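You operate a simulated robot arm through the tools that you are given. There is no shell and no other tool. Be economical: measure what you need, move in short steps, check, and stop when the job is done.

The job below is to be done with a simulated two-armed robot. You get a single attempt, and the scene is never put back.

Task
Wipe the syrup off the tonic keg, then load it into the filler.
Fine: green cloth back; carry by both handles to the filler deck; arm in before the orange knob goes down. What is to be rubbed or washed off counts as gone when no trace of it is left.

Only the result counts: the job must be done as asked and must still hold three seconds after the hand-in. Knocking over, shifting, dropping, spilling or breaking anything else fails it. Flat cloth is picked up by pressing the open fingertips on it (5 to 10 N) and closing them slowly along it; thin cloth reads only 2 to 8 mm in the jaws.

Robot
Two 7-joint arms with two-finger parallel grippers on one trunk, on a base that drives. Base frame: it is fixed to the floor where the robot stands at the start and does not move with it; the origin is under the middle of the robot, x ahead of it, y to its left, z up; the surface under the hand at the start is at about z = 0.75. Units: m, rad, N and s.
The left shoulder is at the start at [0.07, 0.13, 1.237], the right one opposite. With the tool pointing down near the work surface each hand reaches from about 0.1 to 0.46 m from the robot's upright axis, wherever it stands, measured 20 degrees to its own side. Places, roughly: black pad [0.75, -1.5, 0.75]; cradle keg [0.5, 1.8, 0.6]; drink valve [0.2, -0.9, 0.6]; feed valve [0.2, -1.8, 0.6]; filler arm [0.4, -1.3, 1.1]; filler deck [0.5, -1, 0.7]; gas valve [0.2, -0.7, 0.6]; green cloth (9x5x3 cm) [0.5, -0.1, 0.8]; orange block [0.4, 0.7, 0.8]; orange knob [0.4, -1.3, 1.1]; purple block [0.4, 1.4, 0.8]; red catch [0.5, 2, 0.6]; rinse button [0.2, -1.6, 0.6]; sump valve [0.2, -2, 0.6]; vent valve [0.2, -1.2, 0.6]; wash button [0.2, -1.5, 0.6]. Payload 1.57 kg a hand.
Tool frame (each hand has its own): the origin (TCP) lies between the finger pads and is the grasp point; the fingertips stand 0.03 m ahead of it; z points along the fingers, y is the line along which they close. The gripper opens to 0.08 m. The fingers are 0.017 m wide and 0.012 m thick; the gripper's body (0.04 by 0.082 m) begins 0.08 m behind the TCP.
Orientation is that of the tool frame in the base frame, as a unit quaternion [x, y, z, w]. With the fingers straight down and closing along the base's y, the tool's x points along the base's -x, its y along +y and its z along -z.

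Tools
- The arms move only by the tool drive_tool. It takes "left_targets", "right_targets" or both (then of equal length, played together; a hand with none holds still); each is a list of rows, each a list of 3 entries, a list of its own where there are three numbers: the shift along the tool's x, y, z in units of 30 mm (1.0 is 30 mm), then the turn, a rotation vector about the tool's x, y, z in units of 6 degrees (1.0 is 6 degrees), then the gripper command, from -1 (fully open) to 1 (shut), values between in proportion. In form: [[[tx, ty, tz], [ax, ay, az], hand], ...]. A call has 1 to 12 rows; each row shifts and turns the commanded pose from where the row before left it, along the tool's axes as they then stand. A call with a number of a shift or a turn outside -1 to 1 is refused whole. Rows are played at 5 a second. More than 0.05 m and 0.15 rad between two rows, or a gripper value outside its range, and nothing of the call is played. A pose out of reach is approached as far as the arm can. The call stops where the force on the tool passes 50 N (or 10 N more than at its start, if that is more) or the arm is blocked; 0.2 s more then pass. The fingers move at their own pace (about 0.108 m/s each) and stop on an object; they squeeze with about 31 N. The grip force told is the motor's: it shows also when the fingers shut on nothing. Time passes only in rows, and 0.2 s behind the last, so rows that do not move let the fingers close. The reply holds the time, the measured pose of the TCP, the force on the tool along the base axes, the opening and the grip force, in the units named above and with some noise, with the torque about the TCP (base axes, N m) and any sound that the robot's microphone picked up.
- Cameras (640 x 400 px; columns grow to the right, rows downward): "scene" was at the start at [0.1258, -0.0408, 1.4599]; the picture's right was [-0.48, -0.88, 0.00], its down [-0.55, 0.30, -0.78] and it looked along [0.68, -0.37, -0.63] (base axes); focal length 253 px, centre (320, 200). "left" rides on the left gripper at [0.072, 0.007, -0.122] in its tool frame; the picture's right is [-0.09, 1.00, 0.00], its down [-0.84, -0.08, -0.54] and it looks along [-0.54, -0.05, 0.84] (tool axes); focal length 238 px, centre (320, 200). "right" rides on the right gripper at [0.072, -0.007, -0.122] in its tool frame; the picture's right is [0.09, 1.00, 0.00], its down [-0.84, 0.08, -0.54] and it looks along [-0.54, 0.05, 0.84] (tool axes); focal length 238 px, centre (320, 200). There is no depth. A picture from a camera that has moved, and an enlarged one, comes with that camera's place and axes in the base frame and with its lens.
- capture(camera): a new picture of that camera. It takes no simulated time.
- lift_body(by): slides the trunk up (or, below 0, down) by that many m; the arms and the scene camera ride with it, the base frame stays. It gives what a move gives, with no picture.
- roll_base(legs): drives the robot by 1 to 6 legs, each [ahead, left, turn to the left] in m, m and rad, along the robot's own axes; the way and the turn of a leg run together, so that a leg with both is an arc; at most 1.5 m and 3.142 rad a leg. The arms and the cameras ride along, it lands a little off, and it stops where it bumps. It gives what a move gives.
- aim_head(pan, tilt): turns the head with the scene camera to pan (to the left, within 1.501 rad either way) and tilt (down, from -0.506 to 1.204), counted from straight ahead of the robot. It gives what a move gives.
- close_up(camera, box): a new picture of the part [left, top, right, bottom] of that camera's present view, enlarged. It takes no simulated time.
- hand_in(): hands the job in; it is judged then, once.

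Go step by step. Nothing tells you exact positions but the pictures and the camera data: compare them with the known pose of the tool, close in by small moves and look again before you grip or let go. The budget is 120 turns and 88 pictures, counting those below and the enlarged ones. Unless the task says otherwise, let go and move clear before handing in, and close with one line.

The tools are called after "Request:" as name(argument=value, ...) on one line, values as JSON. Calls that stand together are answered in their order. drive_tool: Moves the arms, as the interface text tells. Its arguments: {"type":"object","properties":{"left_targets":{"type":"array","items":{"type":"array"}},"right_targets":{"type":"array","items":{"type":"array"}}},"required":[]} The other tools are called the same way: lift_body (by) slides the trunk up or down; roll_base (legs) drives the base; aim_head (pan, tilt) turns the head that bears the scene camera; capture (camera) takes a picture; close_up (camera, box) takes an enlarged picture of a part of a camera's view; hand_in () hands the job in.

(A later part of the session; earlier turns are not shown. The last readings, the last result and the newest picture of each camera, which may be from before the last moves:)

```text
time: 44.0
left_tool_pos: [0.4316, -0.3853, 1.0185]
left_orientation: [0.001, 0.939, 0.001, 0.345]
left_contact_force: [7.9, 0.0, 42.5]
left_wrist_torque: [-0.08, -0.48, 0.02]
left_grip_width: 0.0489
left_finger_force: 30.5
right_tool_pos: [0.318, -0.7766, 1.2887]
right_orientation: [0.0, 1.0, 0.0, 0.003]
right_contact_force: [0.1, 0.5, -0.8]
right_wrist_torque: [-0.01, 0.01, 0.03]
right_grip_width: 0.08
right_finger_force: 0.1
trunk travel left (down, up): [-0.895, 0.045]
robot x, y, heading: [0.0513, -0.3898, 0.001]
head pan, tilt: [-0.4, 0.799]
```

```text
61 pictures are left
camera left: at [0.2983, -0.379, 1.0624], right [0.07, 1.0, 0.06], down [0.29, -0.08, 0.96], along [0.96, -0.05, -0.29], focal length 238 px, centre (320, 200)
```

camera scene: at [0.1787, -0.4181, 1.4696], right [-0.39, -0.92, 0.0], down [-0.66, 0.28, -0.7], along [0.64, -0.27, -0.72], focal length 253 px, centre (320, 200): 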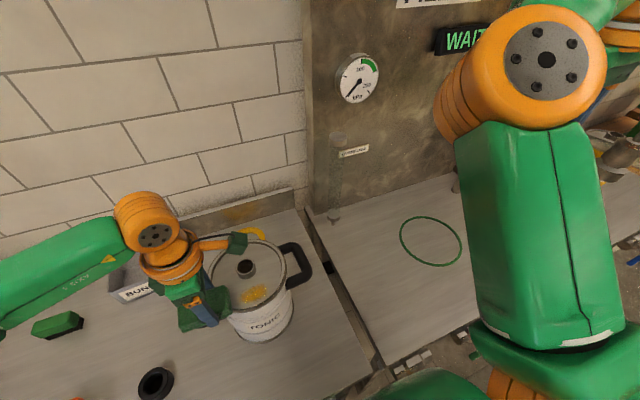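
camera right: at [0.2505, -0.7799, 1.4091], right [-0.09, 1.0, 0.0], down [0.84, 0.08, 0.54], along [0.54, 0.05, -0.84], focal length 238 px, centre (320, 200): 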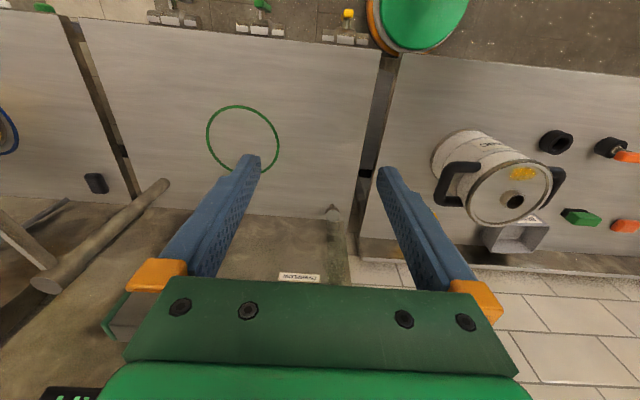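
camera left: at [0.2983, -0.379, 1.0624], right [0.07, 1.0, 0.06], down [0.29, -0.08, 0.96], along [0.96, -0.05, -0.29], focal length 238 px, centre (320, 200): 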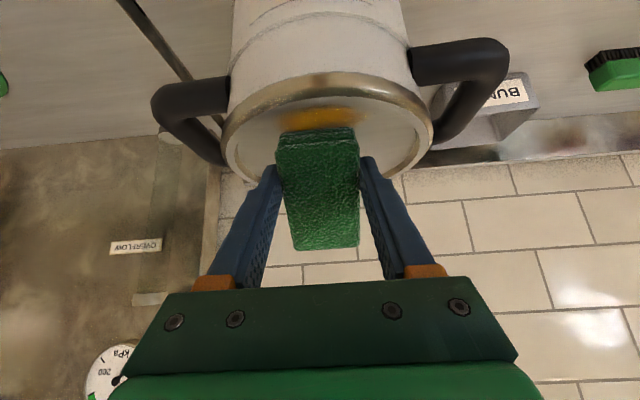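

The edge is on the lid but pressing too hard. I ease off and make short side strokes to see whether the syrup goes.

Request:
drive_tool(left_targets=[[[-0.07, 0, -0.085], [0, 0, 0], 1], [[0, 0.3, 0], [0, 0, 0], 1], [[0, -0.3, 0], [0, 0, 0], 1], [[0, -0.3, 0], [0, 0, 0], 1], [[0, 0.3, 0], [0, 0, 0], 1]])

Request:
capture(camera="left")

```text
time: 45.2
left_tool_pos: [0.4332, -0.3856, 1.0194]
left_orientation: [0.001, 0.94, 0.002, 0.341]
left_contact_force: [-0.1, 0.0, -0.5]
left_wrist_torque: [-0.01, 0.0, 0.01]
left_grip_width: 0.0493
left_finger_force: 31.2
right_tool_pos: [0.3228, -0.7775, 1.2857]
right_orientation: [0.0, 1.0, -0.001, 0.001]
right_contact_force: [-0.5, -0.2, -1.0]
right_wrist_torque: [0.0, 0.0, 0.01]
right_grip_width: 0.08
right_finger_force: 0.0
trunk travel left (down, up): [-0.895, 0.045]
robot x, y, heading: [0.0544, -0.3873, 0.002]
head pan, tilt: [-0.4, 0.799]
```

```text
60 pictures are left
camera left: at [0.3016, -0.3799, 1.0641], right [0.07, 1.0, 0.06], down [0.29, -0.08, 0.95], along [0.95, -0.05, -0.3], focal length 238 px, centre (320, 200)
```

left: 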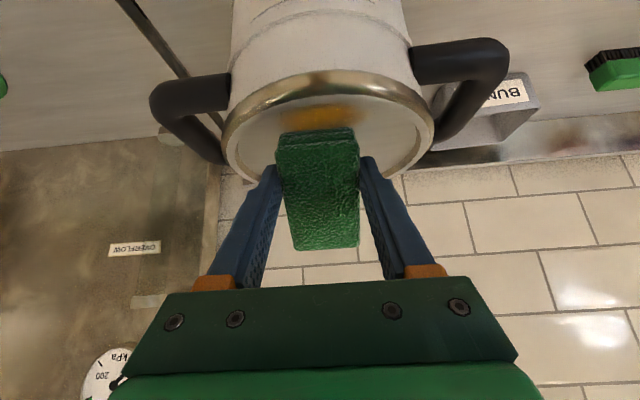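

The cloth slipped a few millimetres up in the grip and now just touches. I press by 2 mm and stroke again.

Request:
drive_tool(left_targets=[[[0.045, 0, 0.053], [0, 0, 0], 1], [[0, 0.3, 0], [0, 0, 0], 1], [[0, -0.3, 0], [0, 0, 0], 1], [[0, -0.3, 0], [0, 0, 0], 1], [[0, 0.3, 0], [0, 0, 0], 1]])

Request:
close_up(camera="left", box=[210, 50, 450, 200])

```text
time: 46.4
left_tool_pos: [0.4327, -0.3879, 1.017]
left_orientation: [0.001, 0.939, 0.002, 0.343]
left_contact_force: [0.4, -4.2, 10.9]
left_wrist_torque: [-0.33, -0.03, 0.02]
left_grip_width: 0.0492
left_finger_force: 30.9
right_tool_pos: [0.3194, -0.7803, 1.2856]
right_orientation: [0.002, 1.0, -0.001, 0.001]
right_contact_force: [0.6, -0.2, -0.4]
right_wrist_torque: [0.0, -0.05, 0.02]
right_grip_width: 0.0801
right_finger_force: 0.1
trunk travel left (down, up): [-0.895, 0.045]
robot x, y, heading: [0.0554, -0.3884, -0.002]
head pan, tilt: [-0.4, 0.799]
```

```text
2.67 times, centred on (330, 125) of left
camera zoom: at [0.3003, -0.3822, 1.0628], right [0.07, 1.0, 0.06], down [0.29, -0.08, 0.95], along [0.95, -0.05, -0.29], focal length 636 px, centre (293, 400)
```

zoom: 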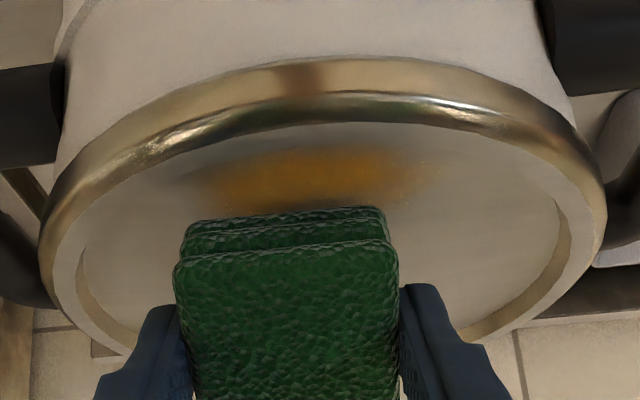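

Good pressure (11 N) and the patch looks fainter. I sweep out toward the rim and across.

Request:
drive_tool(left_targets=[[[0.128, 0.2, -0.107], [0, 0, 0], 1], [[0, 0.2, 0], [0, 0, 0], 1], [[0, -0.4, 0], [0, 0, 0], 1], [[0.128, 0.2, -0.107], [0, 0, 0], 1], [[0, 0.2, 0], [0, 0, 0], 1], [[0, -0.4, 0], [0, 0, 0], 1], [[0, 0.2, 0], [0, 0, 0], 1]])

Request:
close_up(camera="left", box=[210, 50, 450, 200])

```text
time: 48.0
left_tool_pos: [0.4233, -0.3794, 1.0184]
left_orientation: [0.001, 0.939, 0.003, 0.344]
left_contact_force: [5.4, 2.5, 24.7]
left_wrist_torque: [0.02, -0.26, -0.02]
left_grip_width: 0.0491
left_finger_force: 31.0
right_tool_pos: [0.3214, -0.7794, 1.2853]
right_orientation: [0.0, 1.0, 0.0, 0.001]
right_contact_force: [0.6, -0.2, 0.2]
right_wrist_torque: [0.01, 0.01, -0.02]
right_grip_width: 0.0802
right_finger_force: 0.0
trunk travel left (down, up): [-0.895, 0.045]
robot x, y, heading: [0.0528, -0.3857, 0.001]
head pan, tilt: [-0.4, 0.799]
```

```text
2.67 times, centred on (330, 125) of left
camera zoom: at [0.2902, -0.3742, 1.0628], right [0.07, 1.0, 0.07], down [0.29, -0.08, 0.95], along [0.95, -0.05, -0.29], focal length 636 px, centre (293, 400)
```

zoom: 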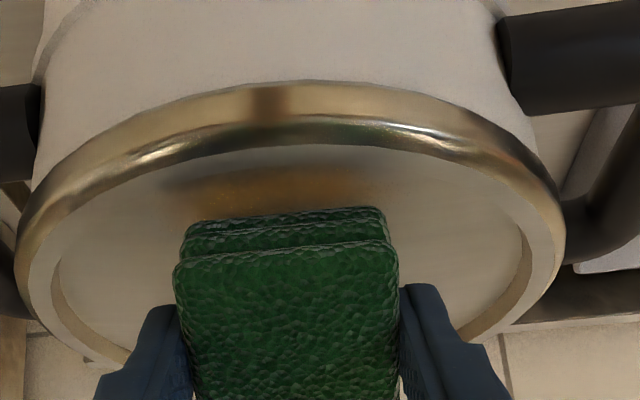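

The syrup is fading. I continue outward to the rim with wiggles.

Request:
drive_tool(left_targets=[[[0.09, -0.2, -0.1], [0, 0, 0], 1], [[0, 0.4, 0], [0, 0, 0], 1], [[0, -0.4, 0], [0, 0, 0], 1], [[0.09, 0, -0.1], [0, 0, 0], 1], [[0, 0.4, 0], [0, 0, 0], 1], [[0, -0.4, 0], [0, 0, 0], 1], [[0.09, 0, -0.09], [0, 0, 0], 1], [[0, 0.4, 0], [0, 0, 0], 1], [[0, -0.4, 0], [0, 0, 0], 1]])

Request:
close_up(camera="left", box=[210, 50, 450, 200])

```text
time: 50.0
left_tool_pos: [0.4099, -0.3816, 1.0181]
left_orientation: [0.0, 0.941, 0.0, 0.339]
left_contact_force: [-0.7, 0.0, 0.3]
left_wrist_torque: [-0.03, -0.06, -0.04]
left_grip_width: 0.0492
left_finger_force: 31.1
right_tool_pos: [0.3221, -0.7735, 1.2876]
right_orientation: [0.002, 1.0, -0.003, 0.001]
right_contact_force: [-0.6, 0.4, -0.1]
right_wrist_torque: [-0.03, -0.01, 0.0]
right_grip_width: 0.0798
right_finger_force: 0.1
trunk travel left (down, up): [-0.895, 0.045]
robot x, y, heading: [0.049, -0.3889, -0.001]
head pan, tilt: [-0.4, 0.799]
```

```text
2.67 times, centred on (330, 125) of left
camera zoom: at [0.2781, -0.376, 1.0633], right [0.07, 1.0, 0.06], down [0.3, -0.08, 0.95], along [0.95, -0.05, -0.3], focal length 636 px, centre (293, 400)
```

zoom: 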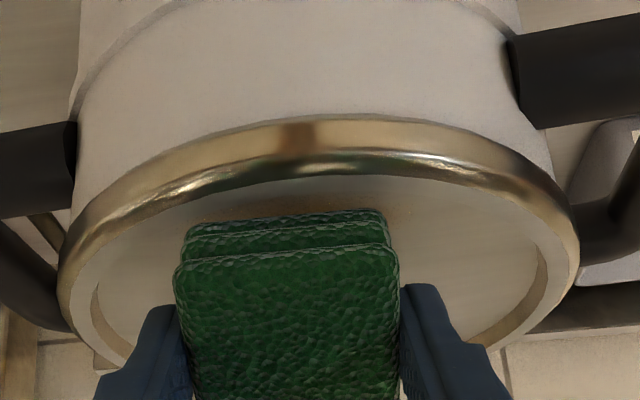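

Almost gone. I lift away to inspect the lid.

Request:
drive_tool(left_targets=[[[-0.643, 0, -0.766], [0, 0, 0], 1], [[-0.643, 0, -0.766], [0, 0, 0], 1], [[-0.643, 0, -0.766], [0, 0, 0], 1]])

Request:
capture(camera="left")

Request:
close_up(camera="right", box=[440, 130, 580, 230])

```text
time: 50.8
left_tool_pos: [0.4108, -0.3838, 1.1073]
left_orientation: [0.0, 0.94, 0.002, 0.342]
left_contact_force: [-0.1, -0.8, -1.1]
left_wrist_torque: [-0.03, 0.02, 0.0]
left_grip_width: 0.0487
left_finger_force: 30.9
right_tool_pos: [0.322, -0.7755, 1.2861]
right_orientation: [0.001, 1.0, -0.002, 0.0]
right_contact_force: [0.6, 0.0, 0.6]
right_wrist_torque: [0.01, 0.02, 0.01]
right_grip_width: 0.0799
right_finger_force: 0.1
trunk travel left (down, up): [-0.895, 0.045]
robot x, y, heading: [0.056, -0.3884, 0.0]
head pan, tilt: [-0.4, 0.799]
```

```text
56 pictures are left
camera left: at [0.2791, -0.378, 1.1536], right [0.07, 1.0, 0.06], down [0.29, -0.08, 0.95], along [0.95, -0.05, -0.3], focal length 238 px, centre (320, 200)
```

left: 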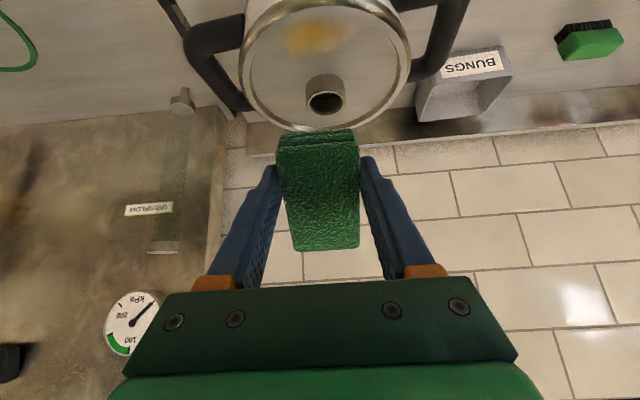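

```text
4.00 times, centred on (510, 180) of right
camera zoom: at [0.2511, -0.7819, 1.4084], right [-0.09, 1.0, 0.0], down [0.84, 0.08, 0.54], along [0.54, 0.05, -0.84], focal length 953 px, centre (-440, 280)
```

zoom: 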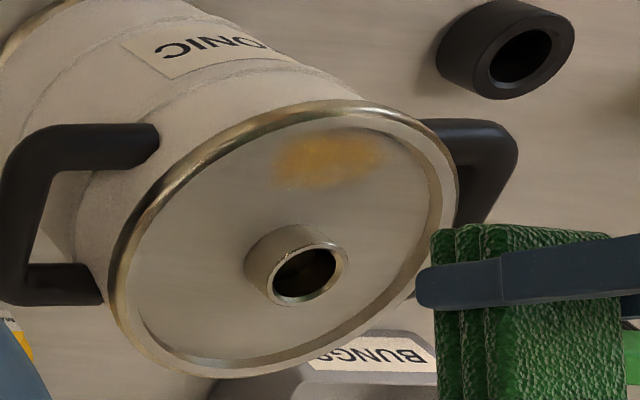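

The patch fades as a whole, so more rubbing is needed. Back down and more strokes at ~12 N.

Request:
drive_tool(left_targets=[[[0.35, 0, 0.66], [0, 0, 0], 1], [[0.35, 0, 0.66], [0, 0, 0], 1], [[0.35, 0, 0.66], [0, 0, 0], 1], [[0.35, 0, 0.66], [0, 0, 0], 1], [[0.05, 0, 0.06], [0, 0, 0], 1], [[0.01, 0.4, 0.015], [0, 0, 0], 1], [[0, -0.4, 0], [0, 0, 0], 1], [[0, -0.4, 0], [0, 0, 0], 1], [[0, 0.4, 0], [0, 0, 0], 1], [[0, 0.4, 0], [0, 0, 0], 1], [[0, -0.4, 0], [0, 0, 0], 1]])

Request:
close_up(camera="left", box=[210, 50, 450, 200])

```text
time: 53.2
left_tool_pos: [0.4303, -0.3861, 1.0186]
left_orientation: [0.0, 0.94, 0.002, 0.342]
left_contact_force: [-0.2, -0.4, -1.6]
left_wrist_torque: [0.03, 0.0, 0.03]
left_grip_width: 0.0493
left_finger_force: 31.2
right_tool_pos: [0.322, -0.7767, 1.2851]
right_orientation: [0.001, 1.0, -0.001, 0.0]
right_contact_force: [-1.1, 0.6, -0.6]
right_wrist_torque: [0.0, 0.01, 0.02]
right_grip_width: 0.0801
right_finger_force: 0.1
trunk travel left (down, up): [-0.895, 0.045]
robot x, y, heading: [0.052, -0.3886, 0.0]
head pan, tilt: [-0.4, 0.799]
```

```text
2.67 times, centred on (330, 125) of left
camera zoom: at [0.2989, -0.3798, 1.0635], right [0.07, 1.0, 0.06], down [0.29, -0.08, 0.95], along [0.95, -0.05, -0.3], focal length 636 px, centre (293, 400)
```

zoom: 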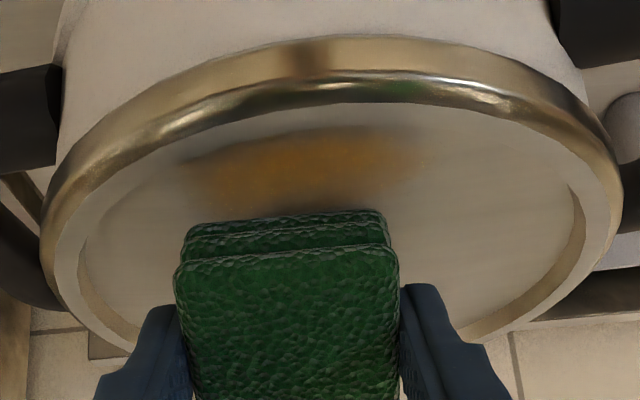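

Not quite touching; 3 mm lower, slightly outward, and stroke.

Request:
drive_tool(left_targets=[[[0.19, 0, -0.03], [0, 0, 0], 1], [[0, 0.4, 0], [0, 0, 0], 1], [[0, -0.4, 0], [0, 0, 0], 1], [[0, -0.4, 0], [0, 0, 0], 1], [[0, 0.4, 0], [0, 0, 0], 1], [[0, 0.4, 0], [0, 0, 0], 1], [[0, -0.4, 0], [0, 0, 0], 1], [[0, -0.4, 0], [0, 0, 0], 1], [[0, 0.4, 0], [0, 0, 0], 1]])

Request:
close_up(camera="left", box=[210, 50, 450, 200])

```text
time: 55.2
left_tool_pos: [0.4222, -0.3863, 1.0166]
left_orientation: [0.001, 0.939, 0.002, 0.344]
left_contact_force: [-1.1, -2.5, 17.1]
left_wrist_torque: [-0.28, 0.06, 0.13]
left_grip_width: 0.049
left_finger_force: 31.1
right_tool_pos: [0.3175, -0.7783, 1.2868]
right_orientation: [0.001, 1.0, 0.0, 0.002]
right_contact_force: [0.1, -0.3, -0.6]
right_wrist_torque: [0.01, 0.06, -0.01]
right_grip_width: 0.08
right_finger_force: 0.1
trunk travel left (down, up): [-0.895, 0.045]
robot x, y, heading: [0.0526, -0.3907, -0.003]
head pan, tilt: [-0.4, 0.799]
```

```text
2.67 times, centred on (330, 125) of left
camera zoom: at [0.2894, -0.3809, 1.061], right [0.07, 1.0, 0.06], down [0.29, -0.08, 0.95], along [0.95, -0.05, -0.29], focal length 636 px, centre (293, 400)
```

zoom: 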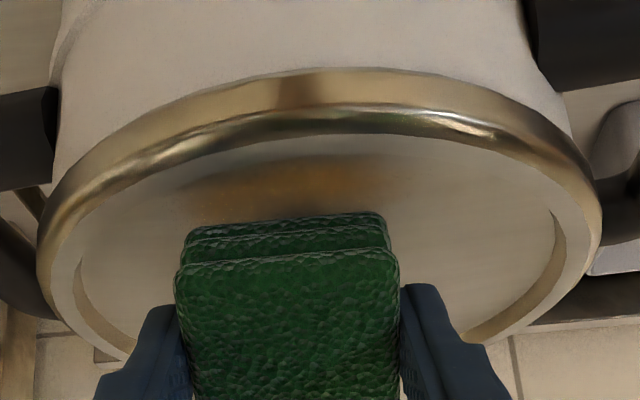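

Fading further under 17 N. I keep stroking, moving outward over the patch.

Request:
drive_tool(left_targets=[[[0.12, 0.4, -0.1], [0, 0, 0], 1], [[0, -0.4, 0], [0, 0, 0], 1], [[0, -0.4, 0], [0, 0, 0], 1], [[0, 0.4, 0], [0, 0, 0], 1], [[0, 0.4, 0], [0, 0, 0], 1], [[0, -0.4, 0], [0, 0, 0], 1], [[0, -0.4, 0], [0, 0, 0], 1], [[0, 0.4, 0], [0, 0, 0], 1], [[0, 0.4, 0], [0, 0, 0], 1], [[0, -0.4, 0], [0, 0, 0], 1], [[0, -0.4, 0], [0, 0, 0], 1], [[0, 0.4, 0], [0, 0, 0], 1]])

Request:
drive_tool(left_targets=[[[0.1, 0, -0.075], [0, 0, 0], 1], [[0, 0.35, 0], [0, 0, 0], 1], [[0, -0.35, 0], [0, 0, 0], 1], [[0, -0.35, 0], [0, 0, 0], 1], [[0, 0.35, 0], [0, 0, 0], 1], [[0, 0.35, 0], [0, 0, 0], 1], [[0, -0.35, 0], [0, 0, 0], 1], [[0, -0.35, 0], [0, 0, 0], 1], [[0, 0.35, 0], [0, 0, 0], 1]])

Request:
close_up(camera="left", box=[210, 50, 450, 200])

```text
time: 57.8
left_tool_pos: [0.4208, -0.3892, 1.0162]
left_orientation: [0.001, 0.939, 0.002, 0.343]
left_contact_force: [2.0, -5.6, 11.3]
left_wrist_torque: [-0.49, -0.11, 0.05]
left_grip_width: 0.0492
left_finger_force: 31.3
right_tool_pos: [0.3194, -0.7803, 1.285]
right_orientation: [0.001, 1.0, 0.001, 0.0]
right_contact_force: [-0.2, 0.3, 0.7]
right_wrist_torque: [-0.01, -0.04, 0.0]
right_grip_width: 0.0799
right_finger_force: 0.0
trunk travel left (down, up): [-0.895, 0.045]
robot x, y, heading: [0.0519, -0.3883, -0.001]
head pan, tilt: [-0.4, 0.799]
```

```text
time: 59.8
left_tool_pos: [0.4163, -0.3881, 1.0154]
left_orientation: [0.002, 0.939, 0.002, 0.343]
left_contact_force: [0.0, -4.1, 11.4]
left_wrist_torque: [-0.3, -0.08, 0.1]
left_grip_width: 0.049
left_finger_force: 30.8
right_tool_pos: [0.3191, -0.7803, 1.2863]
right_orientation: [0.002, 1.0, 0.0, 0.002]
right_contact_force: [-0.2, 0.6, 0.0]
right_wrist_torque: [0.02, -0.01, 0.04]
right_grip_width: 0.08
right_finger_force: 0.0
trunk travel left (down, up): [-0.895, 0.045]
robot x, y, heading: [0.053, -0.3877, -0.001]
head pan, tilt: [-0.4, 0.799]
```

```text
2.67 times, centred on (330, 125) of left
camera zoom: at [0.2833, -0.382, 1.0604], right [0.07, 1.0, 0.06], down [0.29, -0.08, 0.95], along [0.95, -0.05, -0.29], focal length 636 px, centre (293, 400)
```

zoom: 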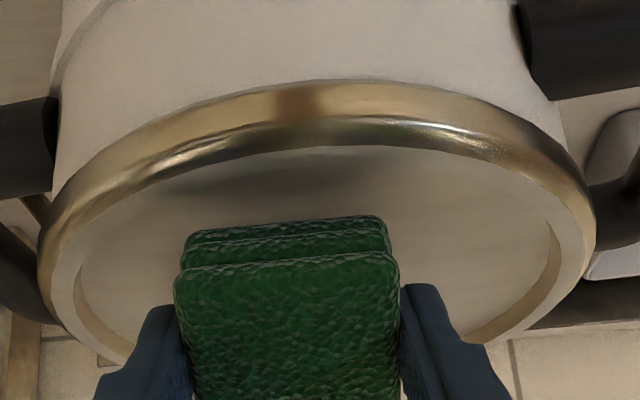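

The yellow seems gone. A few more strokes for safety, then lift and inspect.

Request:
drive_tool(left_targets=[[[0, 0.4, 0], [0, 0, 0], 1], [[0, -0.4, 0], [0, 0, 0], 1], [[0, -0.4, 0], [0, 0, 0], 1], [[0, 0.4, 0], [0, 0, 0], 1], [[0, 0.4, 0], [0, 0, 0], 1], [[0, -0.4, 0], [0, 0, 0], 1], [[-0.643, 0, -0.766], [0, 0, 0], 1], [[-0.643, 0, -0.766], [0, 0, 0], 1], [[-0.643, 0, -0.766], [0, 0, 0], 1]])

Request:
close_up(camera="left", box=[210, 0, 450, 150])

Request:
close_up(camera="right", box=[440, 130, 580, 230])

```text
time: 61.8
left_tool_pos: [0.4174, -0.3832, 1.1058]
left_orientation: [0.001, 0.94, 0.001, 0.341]
left_contact_force: [-0.8, -0.5, -0.7]
left_wrist_torque: [-0.01, 0.03, 0.0]
left_grip_width: 0.0492
left_finger_force: 31.1
right_tool_pos: [0.3212, -0.7746, 1.2869]
right_orientation: [0.001, 1.0, -0.002, 0.001]
right_contact_force: [-0.2, 0.1, 0.1]
right_wrist_torque: [0.0, 0.02, 0.0]
right_grip_width: 0.0799
right_finger_force: 0.1
trunk travel left (down, up): [-0.895, 0.045]
robot x, y, heading: [0.054, -0.3906, -0.003]
head pan, tilt: [-0.4, 0.799]
```

```text
2.67 times, centred on (330, 75) of left
camera zoom: at [0.2847, -0.3769, 1.151], right [0.07, 1.0, 0.06], down [0.29, -0.08, 0.95], along [0.95, -0.05, -0.3], focal length 636 px, centre (293, 533)
```

zoom: 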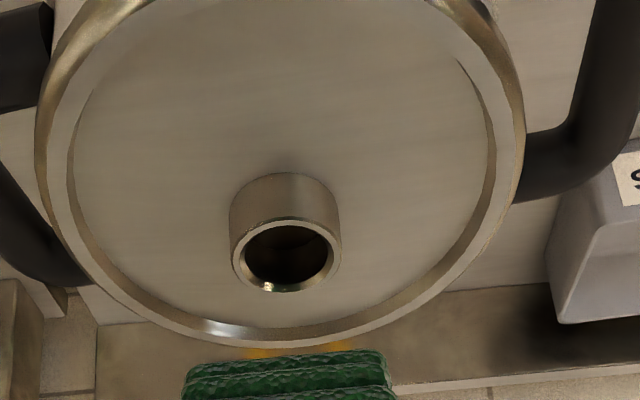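

```text
4.00 times, centred on (510, 180) of right
camera zoom: at [0.2507, -0.781, 1.4087], right [-0.09, 1.0, 0.0], down [0.84, 0.08, 0.54], along [0.54, 0.05, -0.84], focal length 953 px, centre (-440, 280)
```

zoom: 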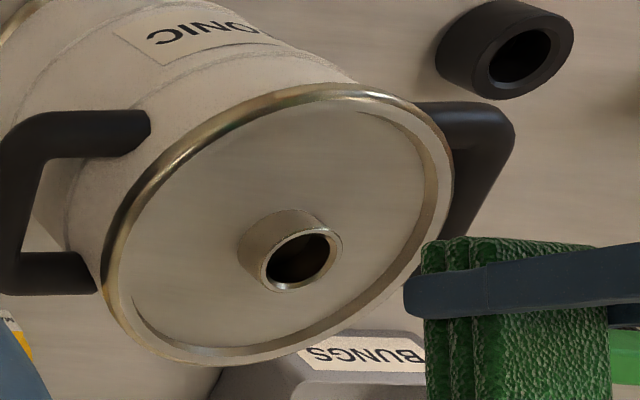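

The lid is spotless. Now I put the cloth back: untilt, turn the hand to its grasp heading, and go back.

Request:
drive_tool(left_targets=[[[-0.6, 0, -0.7], [0, 1, 0], 1], [[-0.6, 0, -0.7], [0, 1, 0], 1], [[0, 0, 0], [0, 1, 0], 1], [[0, 0, 0], [0, 1, 0], 1], [[0, 0, 0], [0, 1, 0], 1], [[0, 0, 0], [0, 1, 0], 1], [[0, 0, 0], [0, 0.67, -1], 1], [[0, 0, 0], [0, 0, -1], 1], [[0, 0, 0], [0, 0, -1], 1], [[0, 0, 0], [0, 0, -1], 1], [[0, 0, 0], [0, 0, -1], 1], [[0, 0, 0], [0, 0, -1], 1]])

Request:
drive_tool(left_targets=[[[0, 0, 0], [0, 0, -1], 1], [[0, 0, 0], [0, 0, -1], 1], [[0, 0, 0], [0, 0, -1], 1], [[0, 0, 0], [0, 0, -1], 1], [[0, 0, 0], [0, 0, -1], 1], [[0, 0, 0], [0, 0, -1], 1], [[0, 0, 0], [0, 0, -1], 1], [[0, 0, 0], [0, 0, -1], 1], [[0, 0, 0], [0, 0, -1], 1]])

Request:
roll_base(legs=[[0, 0.17, 0]])

```text
time: 64.4
left_tool_pos: [0.4218, -0.3844, 1.1592]
left_orientation: [-0.31, 0.951, 0.0, -0.001]
left_contact_force: [0.4, 0.5, -0.8]
left_wrist_torque: [-0.01, 0.03, 0.03]
left_grip_width: 0.0491
left_finger_force: 31.3
right_tool_pos: [0.3224, -0.7759, 1.2855]
right_orientation: [0.0, 1.0, -0.001, 0.0]
right_contact_force: [-0.2, 0.4, -0.2]
right_wrist_torque: [-0.01, -0.02, -0.01]
right_grip_width: 0.0802
right_finger_force: 0.0
trunk travel left (down, up): [-0.895, 0.045]
robot x, y, heading: [0.0539, -0.3881, -0.004]
head pan, tilt: [-0.4, 0.799]
```

```text
time: 66.4
left_tool_pos: [0.4219, -0.3859, 1.1605]
left_orientation: [0.708, -0.706, 0.0, 0.0]
left_contact_force: [0.7, 0.3, -1.5]
left_wrist_torque: [-0.03, 0.02, 0.01]
left_grip_width: 0.0491
left_finger_force: 31.1
right_tool_pos: [0.3225, -0.7765, 1.2868]
right_orientation: [0.001, 1.0, -0.001, 0.0]
right_contact_force: [0.7, 0.8, -0.3]
right_wrist_torque: [0.01, -0.01, 0.0]
right_grip_width: 0.0797
right_finger_force: 0.0
trunk travel left (down, up): [-0.895, 0.045]
robot x, y, heading: [0.0503, -0.3892, -0.004]
head pan, tilt: [-0.4, 0.799]
```

```text
time: 67.8
left_tool_pos: [0.4218, -0.2183, 1.1598]
left_orientation: [-0.706, 0.708, 0.001, 0.002]
left_contact_force: [0.5, -0.2, -0.6]
left_wrist_torque: [0.0, 0.0, 0.02]
left_grip_width: 0.0491
left_finger_force: 31.3
right_tool_pos: [0.3227, -0.6083, 1.286]
right_orientation: [0.001, 1.0, 0.001, 0.0]
right_contact_force: [0.4, -0.2, -0.7]
right_wrist_torque: [0.04, -0.01, -0.03]
right_grip_width: 0.0797
right_finger_force: 0.0
trunk travel left (down, up): [-0.895, 0.045]
robot x, y, heading: [0.0552, -0.2167, -0.001]
head pan, tilt: [-0.4, 0.799]
```

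Hand is beside the keg; I move it over toward the cloth's spot, lower the trunk, then out.

Request:
drive_tool(left_targets=[[[-1, 0, 0], [0, 0, 0], 1], [[-1, 0, 0], [0, 0, 0], 1], [[-1, 0, 0], [0, 0, 0], 1], [[-1, 0, 0], [0, 0, 0], 1], [[-0.23, 0, 0], [0, 0, 0], 1]])

Request:
lift_body(by=-0.2)

Request:
drive_tool(left_targets=[[[0, -1, 0], [0, 0, 0], 1], [[0, -1, 0.5], [0, 0, 0], 1], [[0, -1, 1], [0, 0, 0], 1], [[0, -0.87, 1], [0, 0, 0], 1], [[0, 0, 1], [0, 0, 0], 1]])

Request:
capture(camera="left")

```text
time: 69.0
left_tool_pos: [0.4216, -0.0869, 1.16]
left_orientation: [0.707, -0.707, -0.001, 0.0]
left_contact_force: [0.6, 1.3, -0.5]
left_wrist_torque: [-0.01, 0.04, 0.02]
left_grip_width: 0.049
left_finger_force: 31.3
right_tool_pos: [0.3222, -0.6052, 1.2865]
right_orientation: [0.0, 1.0, -0.001, 0.0]
right_contact_force: [0.4, 0.7, 0.5]
right_wrist_torque: [-0.04, 0.04, 0.01]
right_grip_width: 0.08
right_finger_force: 0.1
trunk travel left (down, up): [-0.895, 0.045]
robot x, y, heading: [0.0526, -0.2179, 0.004]
head pan, tilt: [-0.4, 0.799]
```

```text
time: 71.2
left_tool_pos: [0.4234, -0.0882, 0.9597]
left_orientation: [-0.706, 0.708, -0.001, 0.0]
left_contact_force: [-0.2, -0.2, -0.7]
left_wrist_torque: [-0.04, -0.03, 0.01]
left_grip_width: 0.0487
left_finger_force: 31.5
right_tool_pos: [0.3227, -0.6052, 1.0867]
right_orientation: [0.0, 1.0, -0.001, 0.0]
right_contact_force: [0.0, 0.0, -1.0]
right_wrist_torque: [0.02, 0.01, -0.03]
right_grip_width: 0.0802
right_finger_force: 0.1
trunk travel left (down, up): [-0.695, 0.245]
robot x, y, heading: [0.0531, -0.2178, -0.005]
head pan, tilt: [-0.4, 0.799]
```

```text
time: 72.4
left_tool_pos: [0.5394, -0.0878, 0.8546]
left_orientation: [-0.706, 0.708, 0.0, 0.0]
left_contact_force: [0.3, 0.7, -1.1]
left_wrist_torque: [-0.04, -0.03, 0.0]
left_grip_width: 0.0489
left_finger_force: 30.8
right_tool_pos: [0.3227, -0.6051, 1.086]
right_orientation: [0.001, 1.0, -0.002, 0.0]
right_contact_force: [0.2, -0.8, -0.5]
right_wrist_torque: [0.0, 0.01, 0.01]
right_grip_width: 0.0798
right_finger_force: 0.1
trunk travel left (down, up): [-0.695, 0.245]
robot x, y, heading: [0.0548, -0.2174, -0.004]
head pan, tilt: [-0.4, 0.799]
```

```text
49 pictures are left
camera left: at [0.5334, -0.1609, 0.974], right [-1.0, 0.1, 0.0], down [0.08, 0.84, 0.54], along [0.05, 0.54, -0.84], focal length 238 px, centre (320, 200)
```

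left: 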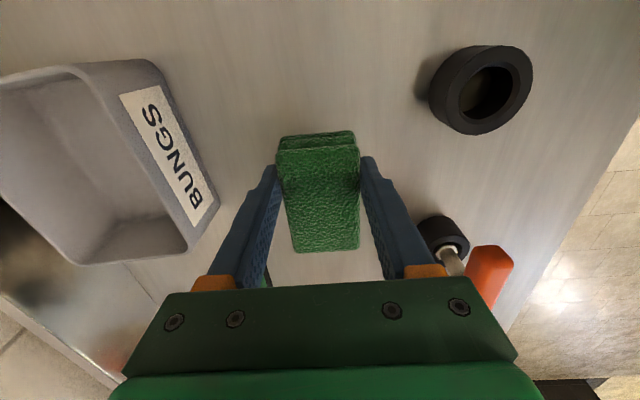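

The cloth sits about 7 mm higher and 6 mm farther along the hand than when taken. I correct for it and set it down gently.

Request:
drive_tool(left_targets=[[[0.32, 0.05, 0.8], [0, 0, 0], 1], [[0, 0, 0.8], [0, 0, 0], 1], [[0, 0, 0.55], [0, 0, 0], 1], [[0, 0, 0.05], [0, 0, 0], 1], [[0, 0, 0.05], [0, 0, 0], 1], [[0, 0, 0], [0, 0, 0], 1]])

```text
time: 73.8
left_tool_pos: [0.5369, -0.0974, 0.7863]
left_orientation: [-0.706, 0.708, 0.0, 0.0]
left_contact_force: [-0.1, -0.1, -0.9]
left_wrist_torque: [-0.04, 0.04, -0.02]
left_grip_width: 0.0488
left_finger_force: 30.9
right_tool_pos: [0.3227, -0.6049, 1.086]
right_orientation: [0.002, 1.0, -0.002, 0.0]
right_contact_force: [-0.3, 0.1, 0.5]
right_wrist_torque: [-0.01, 0.0, 0.01]
right_grip_width: 0.08
right_finger_force: 0.0
trunk travel left (down, up): [-0.695, 0.245]
robot x, y, heading: [0.0535, -0.2172, 0.004]
head pan, tilt: [-0.4, 0.799]
```

Request:
drive_tool(left_targets=[[[0, 0, 0.05], [0, 0, 0], 1], [[0, 0, 0.03], [0, 0, 0], 1], [[0, 0, 0], [0, 0, 0], 1]])

```text
time: 74.6
left_tool_pos: [0.5362, -0.0983, 0.784]
left_orientation: [-0.707, 0.707, 0.0, 0.0]
left_contact_force: [-0.7, -0.4, 0.4]
left_wrist_torque: [-0.01, 0.02, 0.0]
left_grip_width: 0.0489
left_finger_force: 31.0
right_tool_pos: [0.3224, -0.6054, 1.0856]
right_orientation: [0.001, 1.0, -0.001, 0.0]
right_contact_force: [0.9, 0.3, 0.6]
right_wrist_torque: [-0.02, 0.01, -0.01]
right_grip_width: 0.0799
right_finger_force: 0.0
trunk travel left (down, up): [-0.695, 0.245]
robot x, y, heading: [0.0527, -0.2149, -0.006]
head pan, tilt: [-0.4, 0.799]
```

Within a millimetre or so of the bench. I lower 1 mm more, open, and rise straight up.

Request:
drive_tool(left_targets=[[[0, 0, 0.04], [0, 0, 0], 1], [[0, 0, 0], [0, 0, 0], -0.1], [[0, 0, 0], [0, 0, 0], -1], [[0, 0, 0], [0, 0, 0], -1], [[0, 0, -1], [0, 0, 0], -1], [[0, 0, -1], [0, 0, 0], -1], [[0, 0, -0.4], [0, 0, 0], -1]])

Request:
capture(camera="left")

```text
time: 76.2
left_tool_pos: [0.5365, -0.0978, 0.8565]
left_orientation: [0.707, -0.707, 0.001, 0.0]
left_contact_force: [0.4, -0.3, 0.0]
left_wrist_torque: [0.01, 0.0, -0.02]
left_grip_width: 0.0799
left_finger_force: 0.1
right_tool_pos: [0.3234, -0.606, 1.0856]
right_orientation: [0.001, 1.0, -0.001, 0.001]
right_contact_force: [-0.1, -0.3, -0.7]
right_wrist_torque: [0.03, -0.01, -0.01]
right_grip_width: 0.0796
right_finger_force: 0.1
trunk travel left (down, up): [-0.695, 0.245]
robot x, y, heading: [0.0516, -0.2159, -0.004]
head pan, tilt: [-0.4, 0.799]
```

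```text
48 pictures are left
camera left: at [0.5307, -0.1703, 0.9756], right [-1.0, 0.09, 0.0], down [0.08, 0.84, 0.54], along [0.05, 0.54, -0.84], focal length 238 px, centre (320, 200)
```

left: 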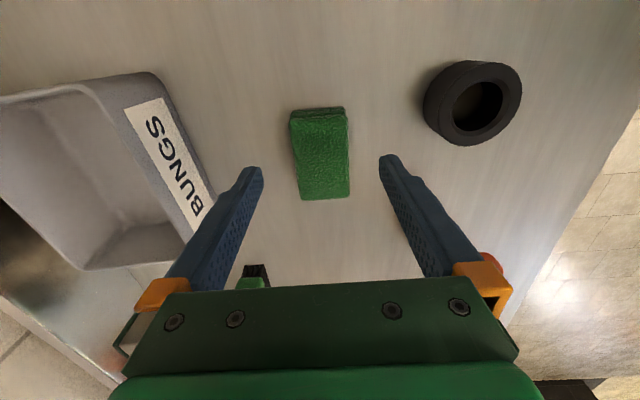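

The cloth is back on its spot. Before handling the keg I look at the filler and the valves along the bench front.

Request:
drive_tool(left_targets=[[[0, 1, -1], [0, 0, 1], -0.2], [[0, 1, -1], [0, 0, 1], -0.2], [[0, 0, -1], [0, 0, 1], -0.2], [[0, 0, 0], [0, 0, 1], -0.2], [[0, 0, 0], [0, 0, 1], -0.2], [[0, 0, 0], [0, 0, 1], -0.2], [[0, 0, 0], [0, 0, 1], -0.2], [[0, 0, 0], [0, 0, 1], -0.2], [[0, 0, 0], [0, 0, 1], -0.2], [[0, 0, 0], [0, 0, 1], -0.2], [[0, 0, 0], [0, 0, 1], -0.2], [[0, 0, 0], [0, 0, 1], -0.2]])

Request:
lift_body(by=0.2)

Request:
roll_base(legs=[[-0.3, 0, 0], [0, -0.17, 0]])

Request:
aim_head(pan=-0.95, tilt=0.45)

Request:
capture(camera="scene")

```text
time: 78.8
left_tool_pos: [0.4766, -0.0948, 0.9456]
left_orientation: [-0.154, 0.988, 0.0, 0.0]
left_contact_force: [0.4, 0.2, 0.5]
left_wrist_torque: [-0.02, -0.02, 0.02]
left_grip_width: 0.0478
left_finger_force: 0.0
right_tool_pos: [0.3224, -0.604, 1.0863]
right_orientation: [0.001, 1.0, 0.0, 0.0]
right_contact_force: [0.5, 0.2, 0.8]
right_wrist_torque: [-0.02, 0.0, -0.04]
right_grip_width: 0.08
right_finger_force: 0.0
trunk travel left (down, up): [-0.695, 0.245]
robot x, y, heading: [0.0519, -0.2168, -0.002]
head pan, tilt: [-0.4, 0.799]
```

```text
time: 81.0
left_tool_pos: [0.477, -0.0932, 1.1455]
left_orientation: [-0.156, 0.988, 0.0, 0.0]
left_contact_force: [-0.1, 0.7, 0.1]
left_wrist_torque: [-0.03, -0.02, -0.04]
left_grip_width: 0.0478
left_finger_force: 0.0
right_tool_pos: [0.3221, -0.6061, 1.2867]
right_orientation: [0.001, 1.0, -0.002, 0.0]
right_contact_force: [-1.4, -0.2, -0.2]
right_wrist_torque: [-0.01, -0.01, -0.02]
right_grip_width: 0.08
right_finger_force: 0.2
trunk travel left (down, up): [-0.895, 0.045]
robot x, y, heading: [0.0511, -0.2165, -0.002]
head pan, tilt: [-0.4, 0.799]
```

```text
time: 84.1
left_tool_pos: [0.1709, -0.2581, 1.1445]
left_orientation: [-0.158, 0.987, -0.002, 0.0]
left_contact_force: [-0.9, 0.5, -0.1]
left_wrist_torque: [-0.04, -0.01, 0.0]
left_grip_width: 0.0481
left_finger_force: 0.0
right_tool_pos: [0.0189, -0.7696, 1.2876]
right_orientation: [-0.001, 1.0, -0.003, -0.001]
right_contact_force: [-0.4, 0.1, 0.2]
right_wrist_torque: [-0.02, 0.01, -0.01]
right_grip_width: 0.0799
right_finger_force: 0.0
trunk travel left (down, up): [-0.895, 0.045]
robot x, y, heading: [-0.2555, -0.385, 0.002]
head pan, tilt: [-0.4, 0.799]
```

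```text
time: 85.1
left_tool_pos: [0.1708, -0.2619, 1.1459]
left_orientation: [-0.158, 0.988, 0.0, 0.001]
left_contact_force: [-0.6, 0.9, -0.5]
left_wrist_torque: [-0.01, 0.02, 0.0]
left_grip_width: 0.048
left_finger_force: 0.3
right_tool_pos: [0.0188, -0.7735, 1.2856]
right_orientation: [0.0, 1.0, -0.001, -0.001]
right_contact_force: [-0.2, 0.1, 0.4]
right_wrist_torque: [-0.01, 0.02, 0.02]
right_grip_width: 0.0803
right_finger_force: 0.0
trunk travel left (down, up): [-0.895, 0.045]
robot x, y, heading: [-0.25, -0.3849, 0.005]
head pan, tilt: [-0.949, 0.45]
```

```text
47 pictures are left
camera scene: at [-0.1483, -0.4607, 1.5], right [-0.81, -0.58, 0.0], down [-0.26, 0.35, -0.9], along [0.53, -0.73, -0.44], focal length 253 px, centre (320, 200)
```

scene: 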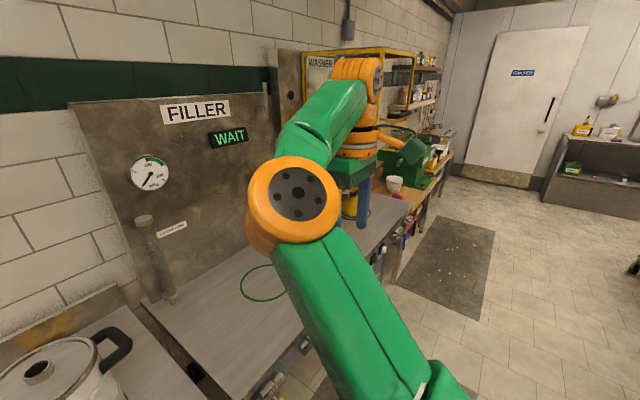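

The right arm hides the filler, so I drive in front of it, well back, and look.

Request:
roll_base(legs=[[-0.15, -0.65, 0]])

Request:
aim_head(pan=0.0, tilt=0.45)

Request:
capture(camera="scene")

```text
time: 88.8
left_tool_pos: [0.0231, -0.9059, 1.1449]
left_orientation: [-0.159, 0.987, -0.001, -0.002]
left_contact_force: [-0.1, 0.6, -0.1]
left_wrist_torque: [-0.03, 0.01, -0.01]
left_grip_width: 0.0482
left_finger_force: 0.1
right_tool_pos: [-0.1294, -1.4182, 1.2864]
right_orientation: [-0.002, 1.0, -0.001, -0.001]
right_contact_force: [-0.8, -0.6, 0.3]
right_wrist_torque: [-0.01, 0.02, 0.01]
right_grip_width: 0.0801
right_finger_force: 0.1
trunk travel left (down, up): [-0.895, 0.045]
robot x, y, heading: [-0.4001, -1.032, 0.007]
head pan, tilt: [-0.949, 0.45]
```

```text
time: 90.0
left_tool_pos: [0.0233, -0.9085, 1.1457]
left_orientation: [-0.159, 0.987, 0.0, 0.0]
left_contact_force: [-1.0, -1.0, 0.8]
left_wrist_torque: [-0.02, -0.05, 0.0]
left_grip_width: 0.0482
left_finger_force: 0.2
right_tool_pos: [-0.1289, -1.4192, 1.2881]
right_orientation: [-0.002, 1.0, 0.0, -0.001]
right_contact_force: [-0.2, -0.1, -0.8]
right_wrist_torque: [0.0, 0.02, 0.03]
right_grip_width: 0.0799
right_finger_force: 0.0
trunk travel left (down, up): [-0.895, 0.045]
robot x, y, heading: [-0.3992, -1.03, 0.009]
head pan, tilt: [0.0, 0.45]
```

```text
46 pictures are left
camera scene: at [-0.2585, -1.0321, 1.5001], right [0.0, -1.0, 0.0], down [-0.44, 0.0, -0.9], along [0.9, 0.0, -0.44], focal length 253 px, centre (320, 200)
```

scene: 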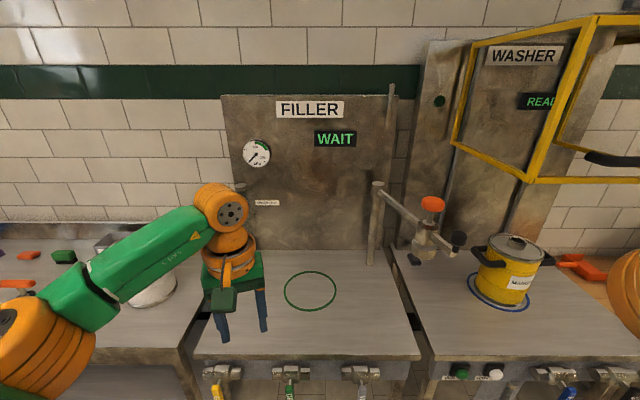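

Now I see the filler: post with a swing arm turned out to the right, orange knob at its end and a black grip. I enlarge it and the valves.

Request:
close_up(camera="scene", box=[350, 150, 490, 290])

Request:
close_up(camera="scene", box=[180, 260, 480, 400])

```text
2.86 times, centred on (420, 220) of scene
camera zoom: at [-0.2585, -1.0321, 1.5001], right [0.0, -1.0, 0.0], down [-0.44, 0.0, -0.9], along [0.9, 0.0, -0.44], focal length 723 px, centre (34, 143)
```

zoom: 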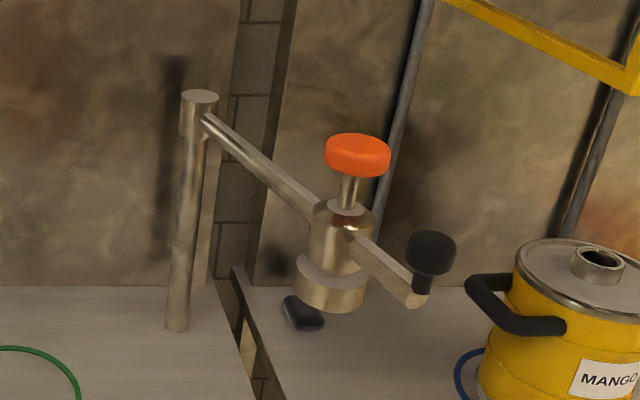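

```text
2.13 times, centred on (330, 330) of scene
camera zoom: at [-0.2585, -1.0321, 1.5001], right [0.0, -1.0, 0.0], down [-0.44, 0.0, -0.9], along [0.9, 0.0, -0.44], focal length 540 px, centre (299, -77)
```

zoom: 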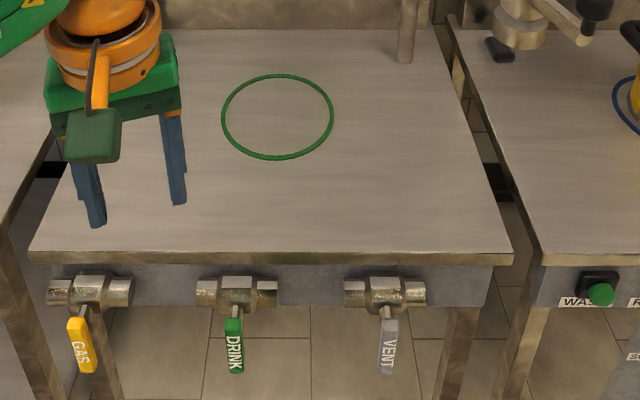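

Layout is clear: ring about [0.48, −0.98]; post at [0.64, −1.26]; arm head about [0.38, −1.35]. I return to the keg, squared up with it, staying clear of the bench.

Request:
roll_base(legs=[[0, 0.65, -0.008], [0.39, 0, 0]])

Request:
aim_head(pan=0.0, tilt=0.9)

Request:
drive_tool(left_targets=[[[0, 0.5, 0], [0, 0, 1], -0.2], [[0, 0, 0], [0, 0, 1], -0.2], [[0, 0, 0], [0, 0, 1], -0.2]], right_targets=[[[0, 0, 0.6], [0, 0, 0], -0.2], [[0, 0, 1], [0, 0, 0], -0.2], [[0, 0, 1], [0, 0, 0], -0.2]])

Request:
capture(camera="scene")

Request:
capture(camera="left")

```text
time: 95.7
left_tool_pos: [0.4126, -0.2662, 1.1455]
left_orientation: [-0.153, 0.988, 0.0, 0.001]
left_contact_force: [0.2, -0.3, 0.5]
left_wrist_torque: [0.03, 0.0, 0.03]
left_grip_width: 0.0478
left_finger_force: 0.1
right_tool_pos: [0.2534, -0.7756, 1.2868]
right_orientation: [0.004, 1.0, 0.0, 0.002]
right_contact_force: [0.4, 0.4, 0.3]
right_wrist_torque: [0.0, -0.01, -0.02]
right_grip_width: 0.08
right_finger_force: 0.1
trunk travel left (down, up): [-0.895, 0.045]
robot x, y, heading: [-0.0123, -0.3865, -0.008]
head pan, tilt: [0.0, 0.45]
```

```text
time: 96.6
left_tool_pos: [0.4144, -0.267, 1.1466]
left_orientation: [-0.153, 0.988, 0.001, 0.0]
left_contact_force: [0.3, 0.2, 0.5]
left_wrist_torque: [0.0, 0.02, 0.0]
left_grip_width: 0.0481
left_finger_force: 0.0
right_tool_pos: [0.2568, -0.776, 1.2867]
right_orientation: [0.004, 1.0, -0.001, 0.0]
right_contact_force: [-0.5, 0.0, 0.4]
right_wrist_torque: [0.0, 0.0, -0.03]
right_grip_width: 0.0799
right_finger_force: 0.1
trunk travel left (down, up): [-0.895, 0.045]
robot x, y, heading: [-0.013, -0.3877, -0.01]
head pan, tilt: [0.0, 0.901]
```

```text
time: 97.4
left_tool_pos: [0.4102, -0.2527, 1.1448]
left_orientation: [0.004, 1.0, 0.0, -0.001]
left_contact_force: [-0.3, -0.3, 1.0]
left_wrist_torque: [0.02, 0.02, 0.02]
left_grip_width: 0.0478
left_finger_force: 0.0
right_tool_pos: [0.2568, -0.7763, 1.2083]
right_orientation: [0.005, 1.0, -0.001, 0.001]
right_contact_force: [0.3, 0.3, -1.0]
right_wrist_torque: [0.03, 0.01, 0.02]
right_grip_width: 0.0481
right_finger_force: 0.1
trunk travel left (down, up): [-0.895, 0.045]
robot x, y, heading: [-0.0102, -0.3896, -0.009]
head pan, tilt: [0.0, 0.901]
```

```text
43 pictures are left
camera scene: at [0.1165, -0.3875, 1.4617], right [-0.01, -1.0, 0.0], down [-0.78, 0.01, -0.62], along [0.62, 0.0, -0.78], focal length 253 px, centre (320, 200)
```

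scene: 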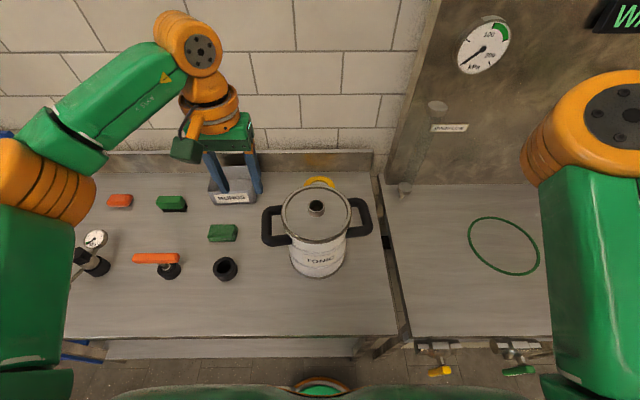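

```text
42 pictures are left
camera left: at [0.34, -0.2457, 1.2653], right [0.1, 0.99, 0.0], down [0.84, -0.09, 0.54], along [0.54, -0.05, -0.84], focal length 238 px, centre (320, 200)
```

left: 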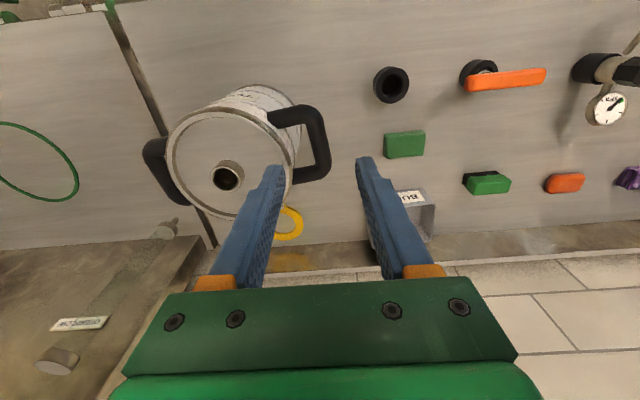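

Both views agree: keg centre [0.457, −0.377], turned about 5°, handle bars near [0.443, −0.258, 0.955] and [0.467, −0.505, 0.955]. I creep ahead 3 cm and bring both hands above the handles.

Request:
roll_base(legs=[[0.03, 0, 0.009]])

Request:
drive_tool(left_targets=[[[0, 0, 0.3], [0, 0, -0.9], 0], [[0, 0, 0.3], [0, 0, 0], 0], [[0, 0, 0.3], [0, 0, 0], 0], [[0, 0, 0.3], [0, 0, 0], 0], [[0, 0, 0.3], [0, 0, 0], 0], [[0, 0, 0.3], [0, 0, 0], 0], [[0, 0, 0.3], [0, 0, 0], 0], [[0, 0, 0.3], [0, 0, 0], 0], [[0, 0, 0.3], [0, 0, 0], 0], [[0, 0, 0], [0, 0, 0], 0], [[0, 0, 0], [0, 0, 0], 0]], right_targets=[[[-0.6, 0.9, 0.4], [0, 0, 0], 0], [[-0.6, 0.9, 0.5], [0, 0, 0], 0], [[-0.6, 0.9, 0.5], [0, 0, 0], 0], [[-0.6, 0.9, 0.5], [0, 0, 0], 0], [[-0.6, 0.9, 0.5], [0, 0, 0], 0], [[-0.6, 0.9, 0.5], [0, 0, 0], 0], [[-0.6, 0.9, 0.5], [0, 0, 0], 0], [[-0.6, 0.9, 0.5], [0, 0, 0], 0], [[-0.6, 0.9, 0.5], [0, 0, 0], 0], [[-0.6, 0.9, 0.5], [0, 0, 0], 0], [[0, 0, 0], [0, 0, -0.9], 0]])

Request:
capture(camera="left")

Request:
capture(camera="right")

```text
time: 98.2
left_tool_pos: [0.4317, -0.2471, 1.1478]
left_orientation: [-0.001, 1.0, 0.0, 0.004]
left_contact_force: [-0.3, 0.8, 0.4]
left_wrist_torque: [0.0, -0.05, -0.03]
left_grip_width: 0.048
left_finger_force: 0.0
right_tool_pos: [0.2835, -0.7738, 1.2101]
right_orientation: [-0.001, 1.0, -0.001, 0.002]
right_contact_force: [-1.1, 0.6, -0.1]
right_wrist_torque: [0.01, -0.03, 0.01]
right_grip_width: 0.0485
right_finger_force: 0.1
trunk travel left (down, up): [-0.895, 0.045]
robot x, y, heading: [0.0178, -0.3861, 0.001]
head pan, tilt: [0.0, 0.901]
```

```text
time: 100.6
left_tool_pos: [0.4382, -0.2477, 1.0646]
left_orientation: [-0.048, 0.999, 0.0, 0.0]
left_contact_force: [-0.2, 0.6, 0.3]
left_wrist_torque: [0.01, -0.01, 0.01]
left_grip_width: 0.04
left_finger_force: 0.0
right_tool_pos: [0.4928, -0.5388, 1.0628]
right_orientation: [-0.047, 0.999, -0.001, 0.0]
right_contact_force: [-0.1, -0.4, 0.3]
right_wrist_torque: [-0.01, -0.02, 0.02]
right_grip_width: 0.0401
right_finger_force: 0.1
right hand out of reach, approached as far as the arm can: row 4, 5, 6, 7
trunk travel left (down, up): [-0.895, 0.045]
robot x, y, heading: [0.0193, -0.389, 0.001]
head pan, tilt: [0.0, 0.901]
```

```text
41 pictures are left
camera left: at [0.3672, -0.249, 1.1844], right [0.0, 1.0, 0.0], down [0.84, 0.0, 0.54], along [0.54, 0.0, -0.84], focal length 238 px, centre (320, 200)
```

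left: 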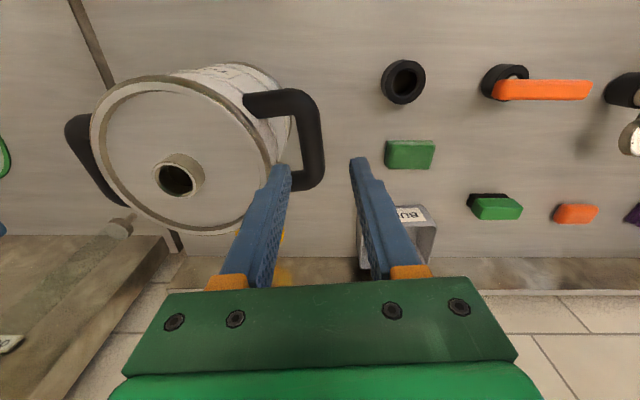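

```text
40 pictures are left
camera right: at [0.4225, -0.5517, 1.184], right [-0.19, 0.98, 0.0], down [0.83, 0.16, 0.54], along [0.53, 0.1, -0.84], focal length 238 px, centre (320, 200)
```

right: 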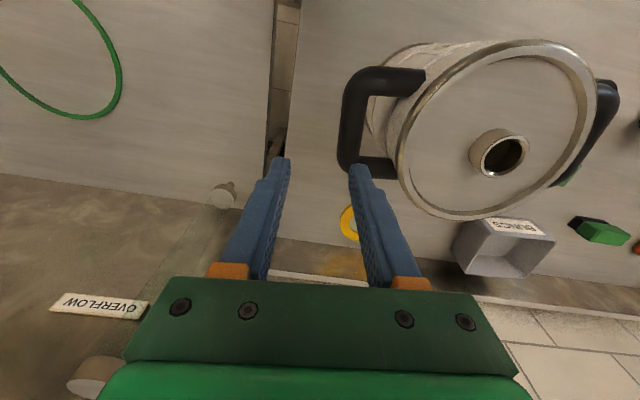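

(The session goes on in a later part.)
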